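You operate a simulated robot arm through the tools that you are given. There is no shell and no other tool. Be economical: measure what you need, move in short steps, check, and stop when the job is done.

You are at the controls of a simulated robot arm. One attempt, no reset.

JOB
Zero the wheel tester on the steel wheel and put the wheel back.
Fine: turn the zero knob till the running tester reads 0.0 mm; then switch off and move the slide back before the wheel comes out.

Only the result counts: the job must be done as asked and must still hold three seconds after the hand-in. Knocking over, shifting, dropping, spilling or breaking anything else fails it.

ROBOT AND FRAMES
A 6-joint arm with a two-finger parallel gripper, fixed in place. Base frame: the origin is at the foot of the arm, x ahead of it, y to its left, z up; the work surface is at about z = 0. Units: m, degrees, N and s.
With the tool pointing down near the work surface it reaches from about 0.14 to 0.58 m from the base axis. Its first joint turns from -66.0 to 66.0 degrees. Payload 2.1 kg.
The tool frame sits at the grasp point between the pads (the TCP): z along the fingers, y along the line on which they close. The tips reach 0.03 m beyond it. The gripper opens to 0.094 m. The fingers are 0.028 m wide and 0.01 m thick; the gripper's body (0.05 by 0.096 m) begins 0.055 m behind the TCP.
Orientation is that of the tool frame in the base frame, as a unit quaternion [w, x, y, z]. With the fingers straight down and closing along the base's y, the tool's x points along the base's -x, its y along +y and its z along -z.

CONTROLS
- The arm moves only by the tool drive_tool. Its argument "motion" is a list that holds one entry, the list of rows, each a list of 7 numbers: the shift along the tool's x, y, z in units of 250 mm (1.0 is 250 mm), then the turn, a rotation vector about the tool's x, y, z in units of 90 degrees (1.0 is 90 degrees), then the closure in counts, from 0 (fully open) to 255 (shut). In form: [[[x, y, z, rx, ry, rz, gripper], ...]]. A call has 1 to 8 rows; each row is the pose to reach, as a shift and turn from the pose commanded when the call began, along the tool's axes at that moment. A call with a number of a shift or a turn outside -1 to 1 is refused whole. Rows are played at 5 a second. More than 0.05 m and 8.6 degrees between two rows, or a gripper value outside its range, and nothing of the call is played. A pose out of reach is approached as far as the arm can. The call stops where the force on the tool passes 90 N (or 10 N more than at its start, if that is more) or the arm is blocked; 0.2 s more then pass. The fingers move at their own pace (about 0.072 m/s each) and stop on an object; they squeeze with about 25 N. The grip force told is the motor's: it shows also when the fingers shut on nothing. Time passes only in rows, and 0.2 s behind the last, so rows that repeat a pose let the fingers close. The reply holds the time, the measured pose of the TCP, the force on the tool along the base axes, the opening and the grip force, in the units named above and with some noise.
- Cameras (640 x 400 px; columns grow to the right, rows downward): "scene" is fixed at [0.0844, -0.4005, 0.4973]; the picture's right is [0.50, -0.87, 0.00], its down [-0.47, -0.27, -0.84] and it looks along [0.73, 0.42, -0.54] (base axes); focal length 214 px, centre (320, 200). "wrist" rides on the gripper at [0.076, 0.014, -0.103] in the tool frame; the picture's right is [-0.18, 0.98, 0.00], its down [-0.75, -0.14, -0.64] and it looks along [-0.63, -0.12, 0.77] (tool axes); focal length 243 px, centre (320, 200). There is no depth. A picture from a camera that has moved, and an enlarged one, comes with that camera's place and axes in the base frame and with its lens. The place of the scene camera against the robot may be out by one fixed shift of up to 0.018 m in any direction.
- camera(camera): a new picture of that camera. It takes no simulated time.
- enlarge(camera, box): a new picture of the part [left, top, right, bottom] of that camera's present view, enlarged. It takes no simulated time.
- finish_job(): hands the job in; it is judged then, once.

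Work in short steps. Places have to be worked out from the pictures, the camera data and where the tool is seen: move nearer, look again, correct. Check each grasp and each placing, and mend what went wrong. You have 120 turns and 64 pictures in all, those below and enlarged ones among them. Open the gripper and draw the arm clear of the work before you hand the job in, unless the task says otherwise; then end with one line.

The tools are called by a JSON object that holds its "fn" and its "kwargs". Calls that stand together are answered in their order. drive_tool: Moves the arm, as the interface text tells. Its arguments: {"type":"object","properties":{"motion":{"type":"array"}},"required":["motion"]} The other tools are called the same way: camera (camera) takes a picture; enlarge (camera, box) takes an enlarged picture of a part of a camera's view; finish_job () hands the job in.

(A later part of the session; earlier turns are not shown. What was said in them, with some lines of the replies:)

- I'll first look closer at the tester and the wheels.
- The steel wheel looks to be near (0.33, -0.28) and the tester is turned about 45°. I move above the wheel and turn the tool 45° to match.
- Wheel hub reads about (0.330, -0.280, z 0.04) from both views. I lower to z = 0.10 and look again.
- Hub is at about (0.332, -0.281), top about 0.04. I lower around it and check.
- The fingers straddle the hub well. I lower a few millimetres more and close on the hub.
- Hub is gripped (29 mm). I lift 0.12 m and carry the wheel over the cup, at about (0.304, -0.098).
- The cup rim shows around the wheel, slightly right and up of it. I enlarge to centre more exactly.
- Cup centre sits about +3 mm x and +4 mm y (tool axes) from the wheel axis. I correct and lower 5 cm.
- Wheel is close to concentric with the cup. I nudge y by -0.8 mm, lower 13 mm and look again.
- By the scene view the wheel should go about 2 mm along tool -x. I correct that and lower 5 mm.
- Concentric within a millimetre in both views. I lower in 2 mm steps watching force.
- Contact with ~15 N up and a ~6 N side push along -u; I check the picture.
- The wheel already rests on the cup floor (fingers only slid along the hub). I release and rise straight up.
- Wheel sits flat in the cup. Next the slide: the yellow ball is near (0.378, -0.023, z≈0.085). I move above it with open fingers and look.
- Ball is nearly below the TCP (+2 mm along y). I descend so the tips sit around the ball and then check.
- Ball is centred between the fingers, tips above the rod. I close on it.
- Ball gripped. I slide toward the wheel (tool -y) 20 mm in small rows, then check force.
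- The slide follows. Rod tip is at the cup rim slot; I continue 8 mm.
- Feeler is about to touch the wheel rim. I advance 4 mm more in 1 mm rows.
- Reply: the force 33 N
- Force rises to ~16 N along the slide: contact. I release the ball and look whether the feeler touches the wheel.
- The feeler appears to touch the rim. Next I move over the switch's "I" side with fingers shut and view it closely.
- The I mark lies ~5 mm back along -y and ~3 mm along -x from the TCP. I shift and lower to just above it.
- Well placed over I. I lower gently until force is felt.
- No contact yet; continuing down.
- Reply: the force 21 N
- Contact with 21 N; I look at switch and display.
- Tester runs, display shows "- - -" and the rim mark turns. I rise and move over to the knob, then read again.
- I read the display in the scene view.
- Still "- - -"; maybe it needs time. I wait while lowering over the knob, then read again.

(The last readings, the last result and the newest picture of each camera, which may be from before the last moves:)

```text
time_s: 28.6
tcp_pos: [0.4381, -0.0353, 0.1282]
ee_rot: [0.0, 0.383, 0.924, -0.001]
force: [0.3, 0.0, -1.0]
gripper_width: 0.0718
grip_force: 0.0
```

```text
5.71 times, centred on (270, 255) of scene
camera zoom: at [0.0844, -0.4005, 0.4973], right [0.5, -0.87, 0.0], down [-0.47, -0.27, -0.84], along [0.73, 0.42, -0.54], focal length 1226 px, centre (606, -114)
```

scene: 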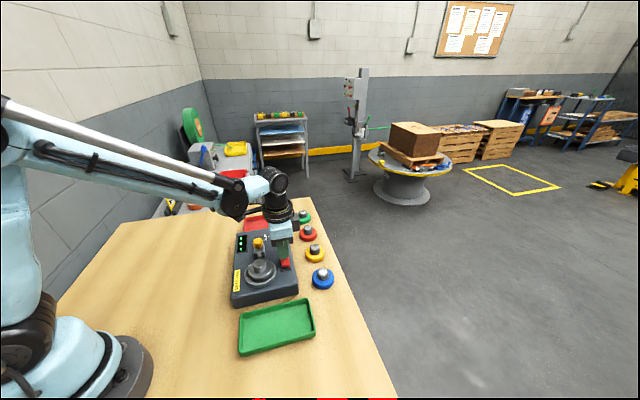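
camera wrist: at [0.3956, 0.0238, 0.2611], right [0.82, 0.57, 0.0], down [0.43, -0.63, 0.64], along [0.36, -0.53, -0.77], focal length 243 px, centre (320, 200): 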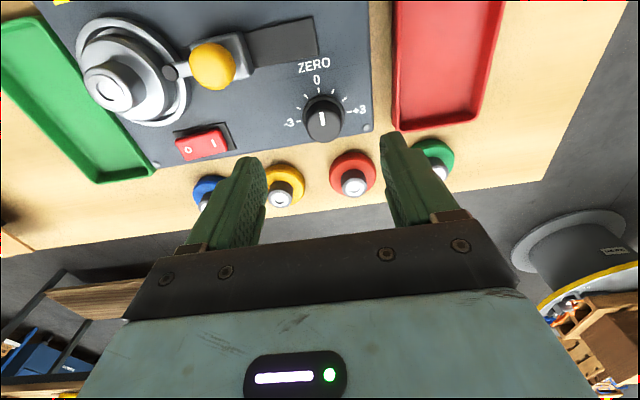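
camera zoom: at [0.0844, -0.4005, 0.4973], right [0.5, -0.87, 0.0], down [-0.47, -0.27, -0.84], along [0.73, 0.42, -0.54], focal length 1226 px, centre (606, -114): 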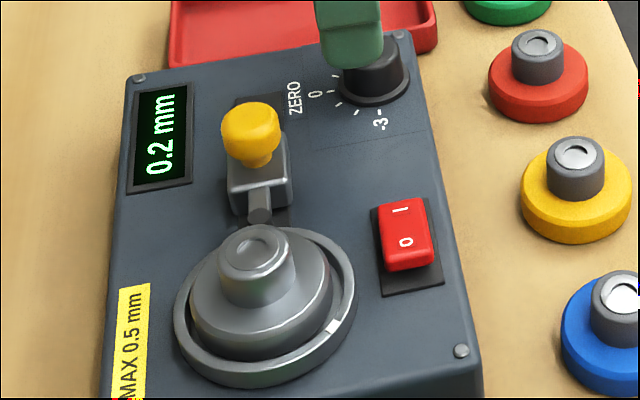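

It reads 0.2 mm. I lower around the knob (x corrected -2.5 mm) and close on it.

{"fn": "drive_tool", "kwargs": {"motion": [[[-0.01, 0.002, 0.06, 0, 0, 0, 80], [-0.01, 0.002, 0.12, 0, 0, 0, 80], [-0.01, 0.002, 0.16, 0, 0, 0, 80], [-0.01, 0.002, 0.16, 0, 0, 0, 80]]]}}

{"fn": "enlarge", "kwargs": {"camera": "wrist", "box": [200, 80, 440, 230]}}

```text
time_s: 29.6
tcp_pos: [0.4414, -0.0382, 0.0869]
ee_rot: [0.002, 0.382, 0.924, 0.0]
force: [0.3, 0.7, 0.4]
gripper_width: 0.0646
grip_force: 0.1
```

```text
2.67 times, centred on (320, 155) of wrist
camera zoom: at [0.3963, 0.0257, 0.1908], right [0.82, 0.57, 0.0], down [0.43, -0.63, 0.64], along [0.36, -0.53, -0.77], focal length 647 px, centre (320, 320)
```

zoom: 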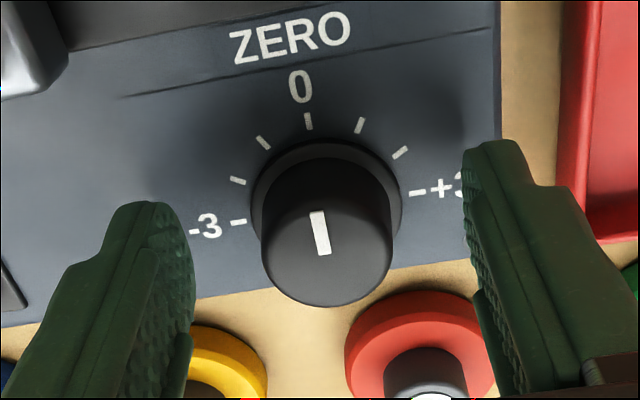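

Knob is centred between the fingers, pointer at 0. I close on it.

{"fn": "drive_tool", "kwargs": {"motion": [[[0, 0, 0.004, 0, 0, 0, 255], [0, 0, 0.004, 0, 0, 0, 255], [0, 0, 0.004, 0, 0, 0, 255], [0, 0, 0.004, 0, 0, 0, 255]]]}}

```text
time_s: 30.6
tcp_pos: [0.4412, -0.0376, 0.0858]
ee_rot: [0.001, 0.382, 0.924, 0.002]
force: [12.7, 10.8, 2.9]
gripper_width: 0.0312
grip_force: 45.2
```

Gripped. I turn 30° toward the minus side and watch the reading.

{"fn": "drive_tool", "kwargs": {"motion": [[[0, 0.004, 0, 0, 0, -0.083, 255], [0, 0.004, 0, 0, 0, -0.167, 255], [0, 0.004, 0, 0, 0, -0.25, 255], [0, 0.004, 0, 0, 0, -0.333, 255], [0, 0.004, 0, 0, 0, -0.333, 255], [0, 0.004, 0, 0, 0, -0.333, 255], [0, 0.004, 0, 0, 0, -0.333, 255], [0, 0.004, 0, 0, 0, -0.333, 255]]]}}

{"fn": "enlarge", "kwargs": {"camera": "scene", "box": [230, 220, 310, 270]}}

```text
time_s: 32.4
tcp_pos: [0.4399, -0.0403, 0.085]
ee_rot: [-0.003, 0.131, 0.991, -0.005]
force: [-26.9, -24.6, 25.2]
gripper_width: 0.0315
grip_force: 44.6
```

```text
8.00 times, centred on (270, 245) of scene
camera zoom: at [0.0843, -0.4005, 0.4973], right [0.5, -0.87, 0.0], down [-0.47, -0.27, -0.84], along [0.73, 0.42, -0.54], focal length 1716 px, centre (720, -160)
```

zoom: 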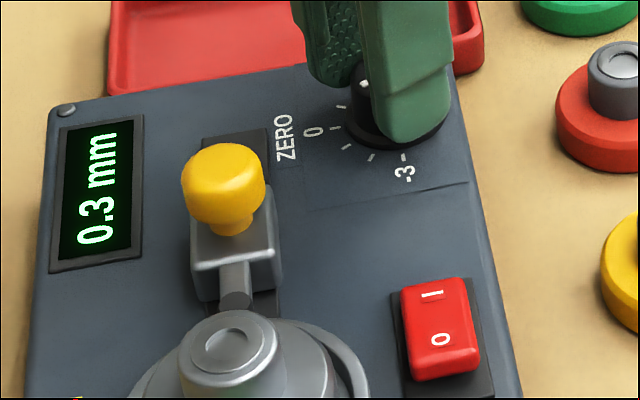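

Minus raises it by 0.1 per 30°. So I need +90° from here; first +60°, with the small side shift undone, then check.

{"fn": "drive_tool", "kwargs": {"motion": [[[0.0016, -0.003, 0, 0, 0, 0.0, 255], [0.0016, -0.003, 0, 0, 0, 0.095, 255], [0.0016, -0.003, 0, 0, 0, 0.19, 255], [0.0016, -0.003, 0, 0, 0, 0.285, 255], [0.0016, -0.003, 0, 0, 0, 0.38, 255], [0.0016, -0.003, 0, 0, 0, 0.475, 255], [0.0016, -0.003, 0, 0, 0, 0.57, 255], [0.0016, -0.003, 0, 0, 0, 0.6, 255]]]}}

{"fn": "drive_tool", "kwargs": {"motion": [[[0, 0, 0, 0, 0, 0.09, 255], [0, 0, 0, 0, 0, 0.18, 255], [0, 0, 0, 0, 0, 0.27, 255], [0, 0, 0, 0, 0, 0.36, 255], [0, 0, 0, 0, 0, 0.4, 255], [0, 0, 0, 0, 0, 0.4, 255], [0, 0, 0, 0, 0, 0.4, 255], [0, 0, 0, 0, 0, 0.4, 255]]]}}

{"fn": "enlarge", "kwargs": {"camera": "scene", "box": [230, 220, 310, 270]}}

```text
time_s: 34.2
tcp_pos: [0.4427, -0.0372, 0.0851]
ee_rot: [0.003, 0.566, 0.824, 0.004]
force: [29.5, 6.1, -4.8]
gripper_width: 0.0315
grip_force: 45.2
```

```text
time_s: 36.0
tcp_pos: [0.4458, -0.0407, 0.0851]
ee_rot: [0.008, 0.793, 0.609, 0.008]
force: [54.8, -4.0, 3.3]
gripper_width: 0.032
grip_force: 45.5
```

```text
8.00 times, centred on (270, 245) of scene
camera zoom: at [0.0844, -0.4005, 0.4973], right [0.5, -0.87, 0.0], down [-0.47, -0.27, -0.84], along [0.73, 0.42, -0.54], focal length 1716 px, centre (720, -160)
```

zoom: 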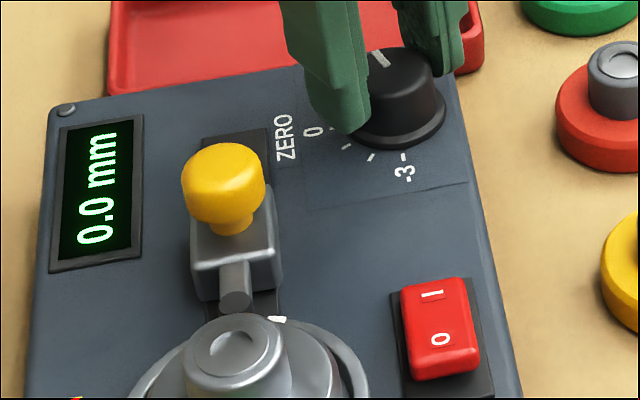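

Reads 0.0 mm. I release the knob, rise, and check that the reading stays.

{"fn": "drive_tool", "kwargs": {"motion": [[[0, 0, 0, 0, 0, 0, 80], [0, 0, 0, 0, 0, 0, 80], [0, 0, 0, 0, 0, 0, 80], [0, 0, -0.12, 0, 0, 0, 80], [0, 0, -0.24, 0, 0, 0, 80], [0, 0, -0.24, 0, 0, 0, 80]]]}}

{"fn": "drive_tool", "kwargs": {"motion": [[[0, 0, 0, 0, 0, -0.09, 255], [0, 0, 0, 0, 0, -0.18, 255], [0, 0, 0, 0, 0, -0.27, 255], [0, 0, 0, 0, 0, -0.36, 255], [0, 0, 0, 0, 0, -0.45, 255], [0, 0, 0, 0, 0, -0.54, 255], [0, 0, 0, 0, 0, -0.63, 255], [0, 0, 0, 0, 0, -0.667, 255]]]}}

{"fn": "enlarge", "kwargs": {"camera": "scene", "box": [230, 220, 310, 290]}}

```text
time_s: 37.4
tcp_pos: [0.4411, -0.0367, 0.1442]
ee_rot: [-0.001, 0.793, 0.609, 0.0]
force: [0.0, 0.1, 0.4]
gripper_width: 0.0645
grip_force: 0.1
```

```text
time_s: 39.2
tcp_pos: [0.4426, -0.0384, 0.1462]
ee_rot: [0.0, 0.382, 0.924, 0.0]
force: [0.0, -0.4, -1.1]
gripper_width: 0.0
grip_force: 25.6
```

```text
5.71 times, centred on (270, 255) of scene
camera zoom: at [0.0844, -0.4005, 0.4973], right [0.5, -0.87, 0.0], down [-0.47, -0.27, -0.84], along [0.73, 0.42, -0.54], focal length 1226 px, centre (606, -114)
```

zoom: 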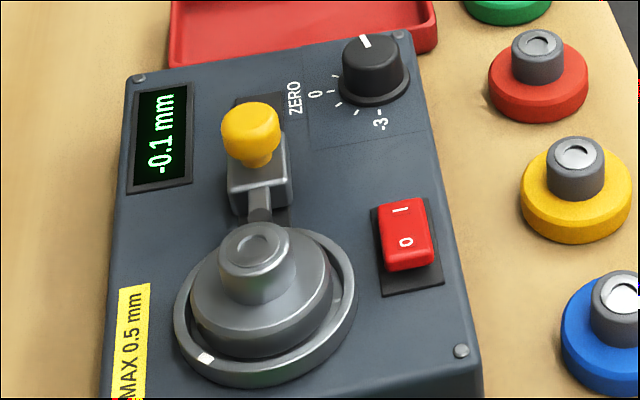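

After the full revolution it reads -0.1 mm, so I overshot; I regrip the knob and turn ~20° back.

{"fn": "drive_tool", "kwargs": {"motion": [[[-0.004, 0.004, 0, 0, 0, 0, 80], [-0.004, 0.004, 0, 0, 0, 0, 80], [-0.004, 0.004, 0, 0, 0, 0, 80], [-0.004, 0.004, 0.12, 0, 0, 0, 80], [-0.004, 0.004, 0.24, 0, 0, 0, 80], [-0.004, 0.004, 0.24, 0, 0, 0, 255], [-0.004, 0.004, 0.24, 0, 0, 0, 255], [-0.004, 0.004, 0.24, 0, 0, 0, 255]]]}}

{"fn": "drive_tool", "kwargs": {"motion": [[[0, 0, 0, 0, 0, -0.08, 255], [0, 0, 0, 0, 0, -0.16, 255], [0, 0, 0, 0, 0, -0.22, 255], [0, 0, 0, 0, 0, -0.22, 255], [0, 0, 0, 0, 0, -0.22, 255], [0, 0, 0, 0, 0, -0.22, 255], [0, 0, 0, 0, 0, -0.22, 255], [0, 0, 0, 0, 0, -0.22, 255]]]}}

{"fn": "drive_tool", "kwargs": {"motion": [[[0, 0, 0, 0, 0, 0, 255], [0, 0, 0, 0, 0, 0, 255], [0, 0, 0, 0, 0, 0, 255], [0, 0, 0, 0, 0, 0, 255], [0, 0, 0, 0, 0, 0, 255], [0, 0, 0, 0, 0, 0, 255], [0, 0, 0, 0, 0, 0, 255], [0, 0, 0, 0, 0, 0, 255]]]}}

{"fn": "enlarge", "kwargs": {"camera": "scene", "box": [230, 220, 310, 290]}}

```text
time_s: 41.0
tcp_pos: [0.4419, -0.0389, 0.085]
ee_rot: [0.0, 0.383, 0.924, 0.0]
force: [-12.5, -9.2, -8.7]
gripper_width: 0.0317
grip_force: 44.7
```

```text
time_s: 42.8
tcp_pos: [0.4411, -0.0407, 0.0848]
ee_rot: [-0.001, 0.218, 0.976, -0.003]
force: [-17.2, -19.6, -28.1]
gripper_width: 0.0317
grip_force: 44.9
```

```text
time_s: 44.6
tcp_pos: [0.4408, -0.0403, 0.0847]
ee_rot: [-0.002, 0.218, 0.976, -0.002]
force: [-20.1, -20.1, -25.3]
gripper_width: 0.0315
grip_force: 45.3
```

```text
5.71 times, centred on (270, 255) of scene
camera zoom: at [0.0846, -0.4005, 0.4972], right [0.5, -0.87, 0.0], down [-0.47, -0.27, -0.84], along [0.73, 0.42, -0.54], focal length 1226 px, centre (606, -114)
```

zoom: 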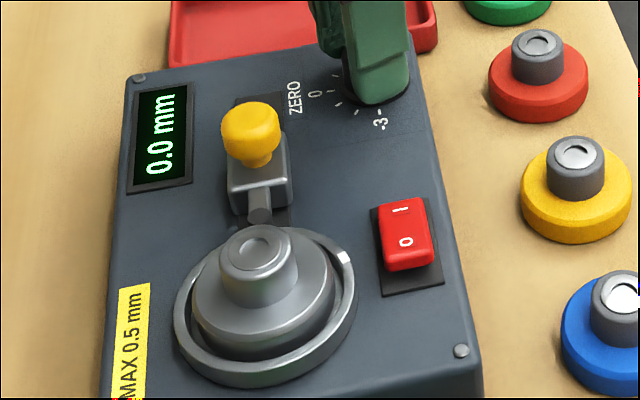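

0.0 mm after a wait. I release, rise, turn the wrist back, wait and recheck.

{"fn": "drive_tool", "kwargs": {"motion": [[[0, 0, 0, 0, 0, 0, 80], [0, 0, 0, 0, 0, 0, 80], [0, 0, 0, 0, 0, 0, 80], [0, 0, -0.12, 0, 0, 0, 80], [0, 0, -0.24, 0, 0, 0, 80], [0, 0, -0.24, 0, 0, 0.08, 80], [0, 0, -0.24, 0, 0, 0.16, 255], [0, 0, -0.24, 0, 0, 0.22, 255]]]}}

{"fn": "drive_tool", "kwargs": {"motion": [[[0, 0, 0, 0, 0, 0, 255], [0, 0, 0, 0, 0, 0, 255], [0, 0, 0, 0, 0, 0, 255], [0, 0, 0, 0, 0, 0, 255], [0, 0, 0, 0, 0, 0, 255], [0, 0, 0, 0, 0, 0, 255], [0, 0, 0, 0, 0, 0, 255], [0, 0, 0, 0, 0, 0, 255]]]}}

{"fn": "enlarge", "kwargs": {"camera": "scene", "box": [230, 220, 310, 290]}}

```text
time_s: 46.4
tcp_pos: [0.4414, -0.0381, 0.1453]
ee_rot: [0.0, 0.384, 0.924, 0.0]
force: [0.0, -0.4, -0.7]
gripper_width: 0.0
grip_force: 17.2
```

```text
time_s: 48.2
tcp_pos: [0.4416, -0.0395, 0.1467]
ee_rot: [-0.001, 0.383, 0.924, 0.0]
force: [-0.5, -0.3, -0.2]
gripper_width: 0.0
grip_force: 24.7
```

```text
5.71 times, centred on (270, 255) of scene
camera zoom: at [0.0844, -0.4005, 0.4973], right [0.5, -0.87, 0.0], down [-0.47, -0.27, -0.84], along [0.73, 0.42, -0.54], focal length 1226 px, centre (606, -114)
```

zoom: 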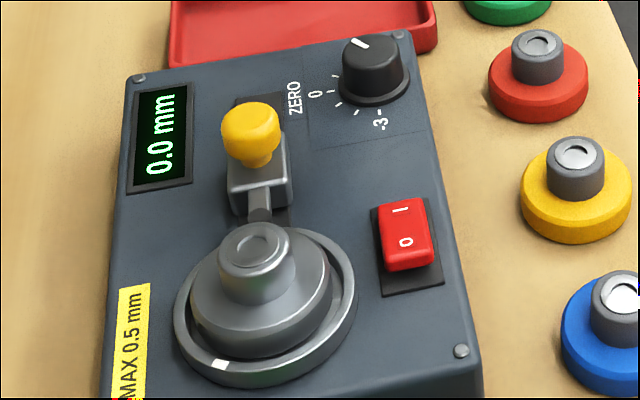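

Stable at 0.0. Next I switch off: move over the O side, then press.

{"fn": "drive_tool", "kwargs": {"motion": [[[-0.005, -0.132, 0, 0, 0, 0, 255], [-0.01, -0.265, 0, 0, 0, 0, 255], [-0.015, -0.397, 0, 0, 0, 0, 255], [-0.02, -0.529, 0, 0, 0, 0, 255], [-0.02, -0.529, 0.1, 0, 0, 0, 255], [-0.02, -0.529, 0.18, 0, 0, 0, 255], [-0.02, -0.529, 0.18, 0, 0, 0, 255]]]}}

{"fn": "enlarge", "kwargs": {"camera": "wrist", "box": [200, 60, 440, 210]}}

```text
time_s: 49.8
tcp_pos: [0.3514, -0.1364, 0.1018]
ee_rot: [-0.001, 0.383, 0.924, 0.0]
force: [0.6, -0.7, 0.3]
gripper_width: 0.0
grip_force: 25.4
```

```text
2.67 times, centred on (320, 135) of wrist
camera zoom: at [0.3076, -0.0724, 0.2053], right [0.82, 0.57, 0.0], down [0.43, -0.63, 0.64], along [0.36, -0.53, -0.77], focal length 647 px, centre (320, 373)
```

zoom: 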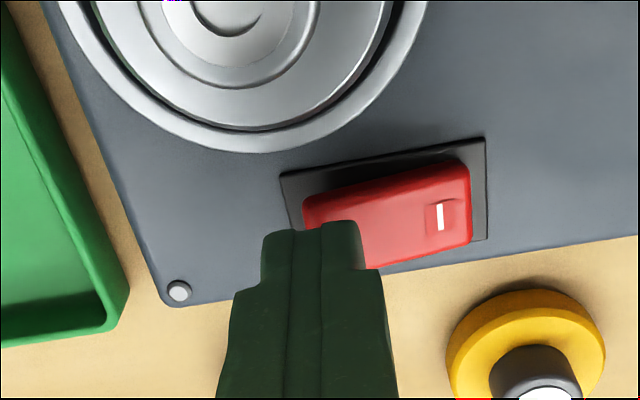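

Slightly past the O end; I shift 4 mm toward +y and press down in small steps.

{"fn": "drive_tool", "kwargs": {"motion": [[[0, 0.016, 0, 0, 0, 0, 255], [0, 0.016, 0.012, 0, 0, 0, 255], [0, 0.016, 0.024, 0, 0, 0, 255], [0, 0.016, 0.032, 0, 0, 0, 255]]]}}

{"fn": "drive_tool", "kwargs": {"motion": [[[0, 0, 0.006, 0, 0, 0, 255], [0, 0, 0.012, 0, 0, 0, 255]]]}}

{"fn": "drive_tool", "kwargs": {"motion": [[[0, 0, 0.006, 0, 0, 0, 255], [0, 0, 0.012, 0, 0, 0, 255]]]}}

```text
time_s: 50.8
tcp_pos: [0.3556, -0.1336, 0.0913]
ee_rot: [0.0, 0.383, 0.924, -0.001]
force: [-0.2, 1.1, 0.2]
gripper_width: 0.0
grip_force: 25.1
```

```text
time_s: 51.4
tcp_pos: [0.3537, -0.1332, 0.0909]
ee_rot: [0.001, 0.383, 0.924, 0.0]
force: [-1.0, 0.0, 0.7]
gripper_width: 0.0
grip_force: 24.7
```

```text
time_s: 52.0
tcp_pos: [0.3546, -0.1334, 0.0871]
ee_rot: [0.0, 0.384, 0.923, -0.001]
force: [-4.5, -6.3, 22.1]
gripper_width: 0.0
grip_force: 24.7
```

22 N on the switch; I lift and check that it went off.

{"fn": "drive_tool", "kwargs": {"motion": [[[0, 0, -0.12, 0, 0, 0, 255], [0, 0, -0.3, 0, 0, 0, 255], [0, 0, -0.35, 0, 0, 0, 255], [0, 0, -0.35, 0, 0, 0, 255]]]}}

{"fn": "enlarge", "kwargs": {"camera": "scene", "box": [230, 220, 310, 290]}}

```text
time_s: 53.0
tcp_pos: [0.3575, -0.1307, 0.1732]
ee_rot: [0.0, 0.383, 0.924, 0.001]
force: [0.3, 0.4, -0.7]
gripper_width: 0.0003
grip_force: 25.3
```

```text
5.71 times, centred on (270, 255) of scene
camera zoom: at [0.0844, -0.4005, 0.4973], right [0.5, -0.87, 0.0], down [-0.47, -0.27, -0.84], along [0.73, 0.42, -0.54], focal length 1226 px, centre (606, -114)
```

zoom: 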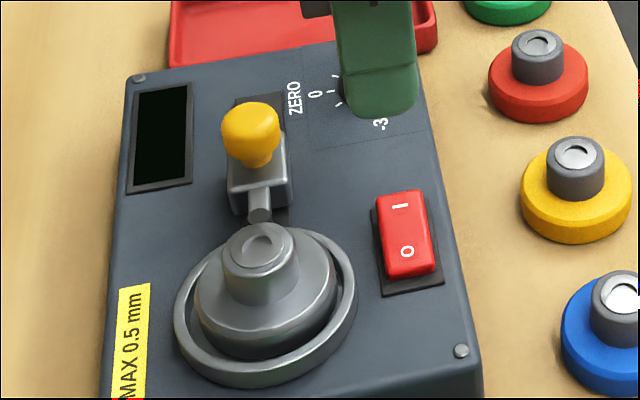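

Switch is off, display dark. Now I return to the ball to draw the slide back.

{"fn": "drive_tool", "kwargs": {"motion": [[[0.08, 0.085, 0, 0, 0, 0, 110], [0.16, 0.17, 0, 0, 0, 0, 110], [0.247, 0.256, 0, 0, 0, 0, 110], [0.247, 0.256, 0.1, 0, 0, 0, 110], [0.247, 0.256, 0.2, 0, 0, 0, 110], [0.247, 0.256, 0.2, 0, 0, 0, 110]]]}}

{"fn": "enlarge", "kwargs": {"camera": "wrist", "box": [160, 60, 420, 220]}}

```text
time_s: 54.4
tcp_pos: [0.3557, -0.0436, 0.1244]
ee_rot: [0.0, 0.383, 0.924, 0.0]
force: [-0.2, 0.4, -0.1]
gripper_width: 0.0535
grip_force: 0.0
```

```text
2.46 times, centred on (290, 140) of wrist
camera zoom: at [0.3116, 0.0206, 0.2279], right [0.82, 0.57, 0.0], down [0.43, -0.63, 0.64], along [0.36, -0.53, -0.77], focal length 597 px, centre (394, 348)
```

zoom: 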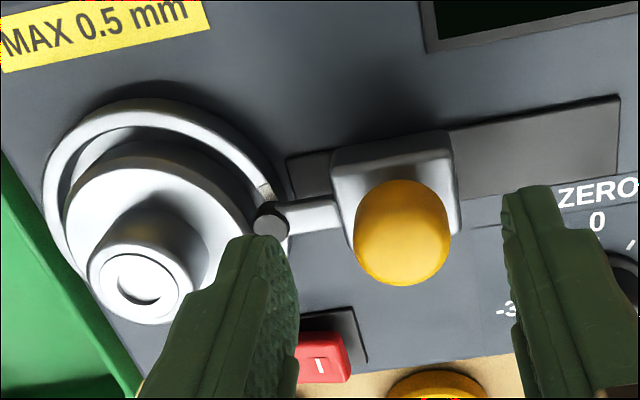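

Aligned with the ball. I descend, grip, and check.

{"fn": "drive_tool", "kwargs": {"motion": [[[0, 0, 0.05, 0, 0, 0, 110], [0, 0, 0.086, 0, 0, 0, 110], [0, 0, 0.086, 0, 0, 0, 255], [0, 0, 0.086, 0, 0, 0, 255], [0, 0, 0.086, 0, 0, 0, 255]]]}}

{"fn": "drive_tool", "kwargs": {"motion": [[[0, 0.016, 0, 0, 0, 0, 255], [0, 0.036, 0, 0, 0, 0, 255], [0, 0.056, 0, 0, 0, 0, 255], [0, 0.076, 0, 0, 0, 0, 255], [0, 0.096, 0, 0, 0, 0, 255], [0, 0.11, 0, 0, 0, 0, 255], [0, 0.11, 0, 0, 0, 0, 255]]]}}

```text
time_s: 55.6
tcp_pos: [0.3569, -0.0407, 0.1031]
ee_rot: [0.0, 0.383, 0.924, 0.0]
force: [2.9, 1.9, -4.6]
gripper_width: 0.0249
grip_force: 45.7
```

```text
time_s: 57.2
tcp_pos: [0.3748, -0.0242, 0.1022]
ee_rot: [-0.003, 0.381, 0.924, 0.001]
force: [-15.3, 17.7, -18.9]
gripper_width: 0.0254
grip_force: 45.4
```

Slide moved ~26 mm. I continue the last 4.5 mm.

{"fn": "drive_tool", "kwargs": {"motion": [[[0, 0.008, 0, 0, 0, 0, 255], [0, 0.014, 0, 0, 0, 0, 255], [0, 0.018, 0, 0, 0, 0, 255], [0, 0.018, 0, 0, 0, 0, 255]]]}}

```text
time_s: 58.2
tcp_pos: [0.3792, -0.021, 0.1029]
ee_rot: [-0.004, 0.383, 0.924, -0.001]
force: [-20.5, 13.8, 8.0]
gripper_width: 0.0254
grip_force: 45.7
```

Back at about its original place. One more millimetre, then release and look.

{"fn": "drive_tool", "kwargs": {"motion": [[[0, 0.004, 0, 0, 0, 0, 255], [0, 0.004, 0, 0, 0, 0, 255], [0, 0.004, 0, 0, 0, 0, 100], [0, 0.004, 0, 0, 0, 0, 100], [0, 0.004, -0.15, 0, 0, 0, 100], [0, 0.004, -0.3, 0, 0, 0, 100], [0, 0.004, -0.3, 0, 0, 0, 100]]]}}

{"fn": "enlarge", "kwargs": {"camera": "scene", "box": [230, 220, 310, 290]}}

```text
time_s: 59.8
tcp_pos: [0.3799, -0.0234, 0.1781]
ee_rot: [-0.001, 0.382, 0.924, 0.0]
force: [-0.3, -1.4, -0.1]
gripper_width: 0.0568
grip_force: 0.0
```

```text
5.71 times, centred on (270, 255) of scene
camera zoom: at [0.0844, -0.4005, 0.4973], right [0.5, -0.87, 0.0], down [-0.47, -0.27, -0.84], along [0.73, 0.42, -0.54], focal length 1226 px, centre (606, -114)
```

zoom: 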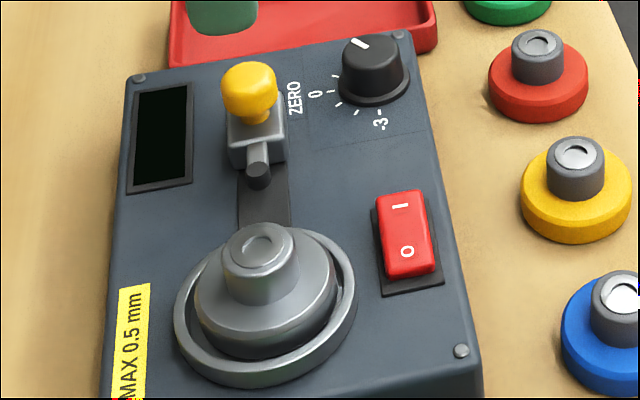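

Slide is back. I go above the wheel to take it out.

{"fn": "drive_tool", "kwargs": {"motion": [[[0, -0.141, 0, 0, 0, 0, 60], [0, -0.281, 0, 0, 0, 0, 60], [0.003, -0.422, 0, 0, 0, 0, 60], [0.003, -0.422, 0.08, 0, 0, 0, 60], [0.003, -0.422, 0.16, 0, 0, 0, 60], [0.003, -0.422, 0.16, 0, 0, 0, 60]]]}}

{"fn": "camera", "kwargs": {"camera": "wrist"}}

```text
time_s: 61.2
tcp_pos: [0.3084, -0.0946, 0.1373]
ee_rot: [0.001, 0.383, 0.924, 0.0]
force: [0.0, 0.0, 0.5]
gripper_width: 0.0719
grip_force: 0.1
```

```text
9 pictures are left
camera wrist: at [0.2626, -0.0301, 0.2412], right [0.82, 0.57, 0.0], down [0.43, -0.63, 0.64], along [0.36, -0.53, -0.77], focal length 243 px, centre (320, 200)
```

wrist: 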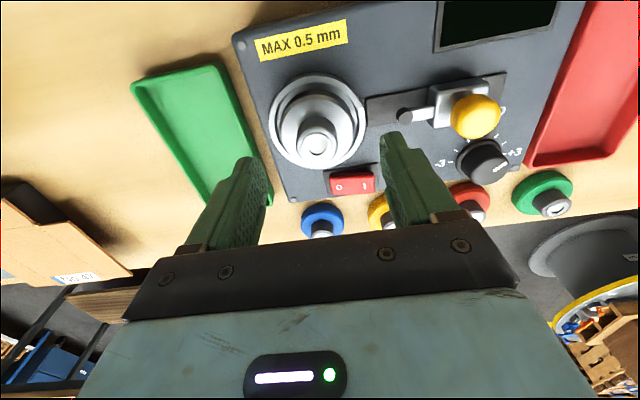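

Hub lies under the TCP (1.5 mm along -y). I lower and grip.

{"fn": "drive_tool", "kwargs": {"motion": [[[0, -0.006, 0.06, 0, 0, 0, 60], [0, -0.006, 0.12, 0, 0, 0, 60], [0, -0.006, 0.13, 0, 0, 0, 60], [0, -0.006, 0.13, 0, 0, 0, 255], [0, -0.006, 0.13, 0, 0, 0, 255], [0, -0.006, 0.13, 0, 0, 0, 255], [0, -0.006, 0.13, 0, 0, 0, 255]]]}}

{"fn": "enlarge", "kwargs": {"camera": "wrist", "box": [200, 80, 440, 230]}}

```text
time_s: 62.8
tcp_pos: [0.3053, -0.0945, 0.1056]
ee_rot: [0.0, 0.383, 0.924, 0.001]
force: [0.0, -0.3, -0.3]
gripper_width: 0.0293
grip_force: 25.2
```

```text
2.67 times, centred on (320, 155) of wrist
camera zoom: at [0.2606, -0.0298, 0.2095], right [0.82, 0.57, 0.0], down [0.43, -0.63, 0.64], along [0.36, -0.53, -0.77], focal length 647 px, centre (320, 320)
```

zoom: 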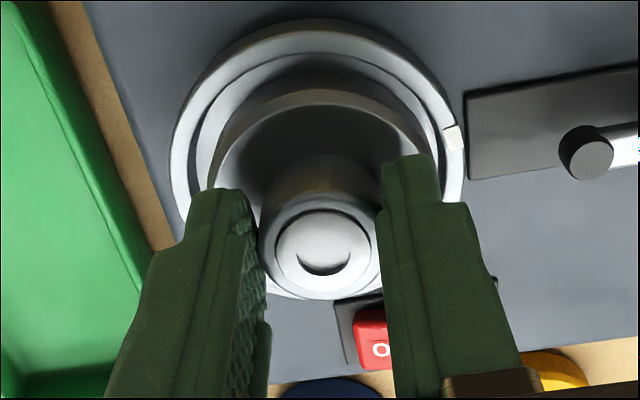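

Gripped as before. I lift and carry it back above its original place.

{"fn": "drive_tool", "kwargs": {"motion": [[[0, 0, -0.14, 0, 0, 0, 255], [0, 0, -0.3, 0, 0, 0, 255], [-0.151, -0.11, -0.3, 0, 0, 0, 255], [-0.302, -0.22, -0.3, 0, 0, 0, 255], [-0.452, -0.33, -0.3, 0, 0, 0, 255], [-0.603, -0.439, -0.3, 0, 0, 0, 255], [-0.603, -0.439, -0.15, 0, 0, 0, 255], [-0.603, -0.439, 0, 0, 0, 0, 255]]]}}

{"fn": "drive_tool", "kwargs": {"motion": [[[0, 0, 0.08, 0, 0, 0, 255], [0, 0, 0.16, 0, 0, 0, 255], [0, 0, 0.19, 0, 0, 0, 255], [0, 0, 0.19, 0, 0, 0, 255]]]}}

{"fn": "enlarge", "kwargs": {"camera": "scene", "box": [260, 240, 380, 340]}}

```text
time_s: 64.6
tcp_pos: [0.3325, -0.2799, 0.1051]
ee_rot: [0.001, 0.383, 0.924, -0.001]
force: [-0.4, -0.2, -3.6]
gripper_width: 0.0292
grip_force: 24.8
```

```text
time_s: 65.6
tcp_pos: [0.3307, -0.2794, 0.0581]
ee_rot: [0.0, 0.383, 0.924, 0.0]
force: [0.3, -0.5, -3.1]
gripper_width: 0.0293
grip_force: 25.2
```

```text
4.00 times, centred on (320, 290) of scene
camera zoom: at [0.0845, -0.4005, 0.4972], right [0.5, -0.87, 0.0], down [-0.47, -0.27, -0.84], along [0.73, 0.42, -0.54], focal length 858 px, centre (320, -160)
```

zoom: 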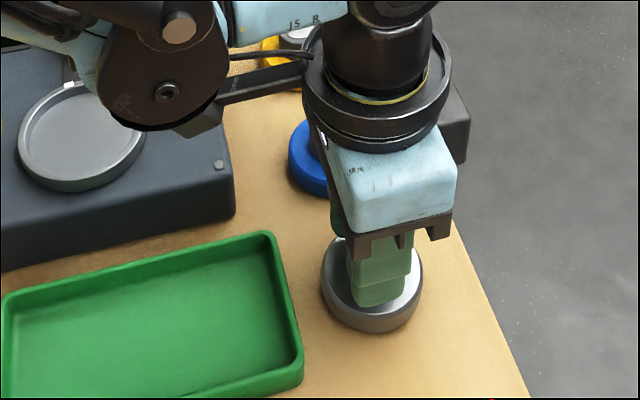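

Still hanging just above the table. I lower the last millimetres watching for contact.

{"fn": "drive_tool", "kwargs": {"motion": [[[0, 0, 0.006, 0, 0, 0, 255], [0, 0, 0.012, 0, 0, 0, 255], [0, 0, 0.012, 0, 0, 0, 255]]]}}

{"fn": "drive_tool", "kwargs": {"motion": [[[0, 0, 0.004, 0, 0, 0, 255], [0, 0, 0.006, 0, 0, 0, 255]]]}}

```text
time_s: 66.4
tcp_pos: [0.3329, -0.2796, 0.0539]
ee_rot: [0.0, 0.382, 0.924, 0.001]
force: [0.4, -0.3, -2.3]
gripper_width: 0.0295
grip_force: 25.2
```

```text
time_s: 67.0
tcp_pos: [0.3331, -0.2799, 0.0524]
ee_rot: [-0.001, 0.383, 0.924, 0.001]
force: [-1.8, 3.9, 15.7]
gripper_width: 0.0297
grip_force: 24.7
```

Contact (16 N): the wheel is on the table. I release, rise straight up and draw clear.

{"fn": "drive_tool", "kwargs": {"motion": [[[0, 0, -0.002, 0, 0, 0, 100], [0, 0, -0.002, 0, 0, 0, 100], [0, 0, -0.002, 0, 0, 0, 60], [0, 0, -0.1, 0, 0, 0, 60], [0, 0, -0.25, 0, 0, 0, 60], [0, 0, -0.4, 0, 0, 0, 60], [0, 0, -0.55, 0, 0, 0, 0], [0, 0, -0.7, 0, 0, 0, 0]]]}}

{"fn": "drive_tool", "kwargs": {"motion": [[[0.15, 0.1, -0.05, 0, 0, 0, 0], [0.3, 0.2, -0.1, 0, 0, 0, 0], [0.45, 0.3, -0.15, 0, 0, 0, 0], [0.6, 0.4, -0.2, 0, 0, 0, 0], [0.6, 0.4, -0.2, 0, 0, 0, 0]]]}}

{"fn": "enlarge", "kwargs": {"camera": "scene", "box": [220, 200, 360, 360]}}

{"fn": "camera", "kwargs": {"camera": "wrist"}}

```text
time_s: 68.8
tcp_pos: [0.3313, -0.2811, 0.2272]
ee_rot: [0.001, 0.383, 0.924, 0.0]
force: [0.1, 0.7, 0.0]
gripper_width: 0.0941
grip_force: 0.0
```

```text
time_s: 70.0
tcp_pos: [0.2995, -0.1021, 0.2749]
ee_rot: [0.0, 0.382, 0.924, 0.0]
force: [0.7, 0.6, 0.7]
gripper_width: 0.094
grip_force: 0.0
```

```text
2.50 times, centred on (290, 280) of scene
camera zoom: at [0.0844, -0.4005, 0.4973], right [0.5, -0.87, 0.0], down [-0.47, -0.27, -0.84], along [0.73, 0.42, -0.54], focal length 536 px, centre (395, 0)
```

zoom: 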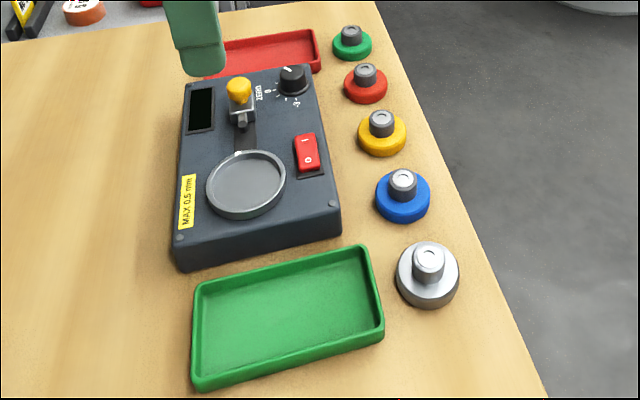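

```text
5 pictures are left
camera wrist: at [0.2542, -0.0385, 0.3779], right [0.83, 0.57, 0.0], down [0.43, -0.63, 0.64], along [0.36, -0.53, -0.77], focal length 243 px, centre (320, 200)
```

wrist: 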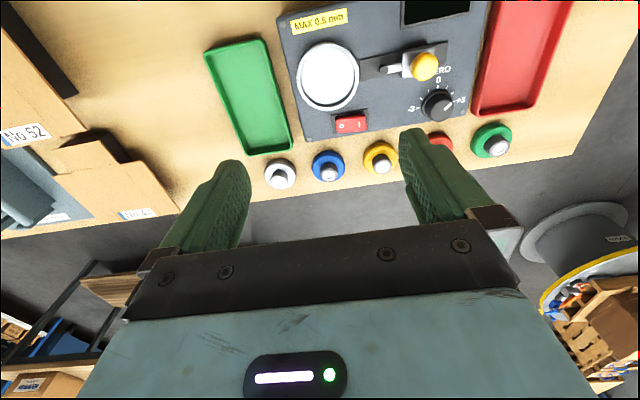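

The wheel stands where it was to within about 2 mm, the slide is back, the tester is off and the arm is clear with the gripper open. I hand in.

{"fn": "finish_job", "kwargs": {}}

```text
The job is handed in.
```

The tester was zeroed on the steel wheel and held 0.0 mm while running. I then switched it off, moved the slide back, returned the wheel to its place within about 2 mm, and handed the job in.
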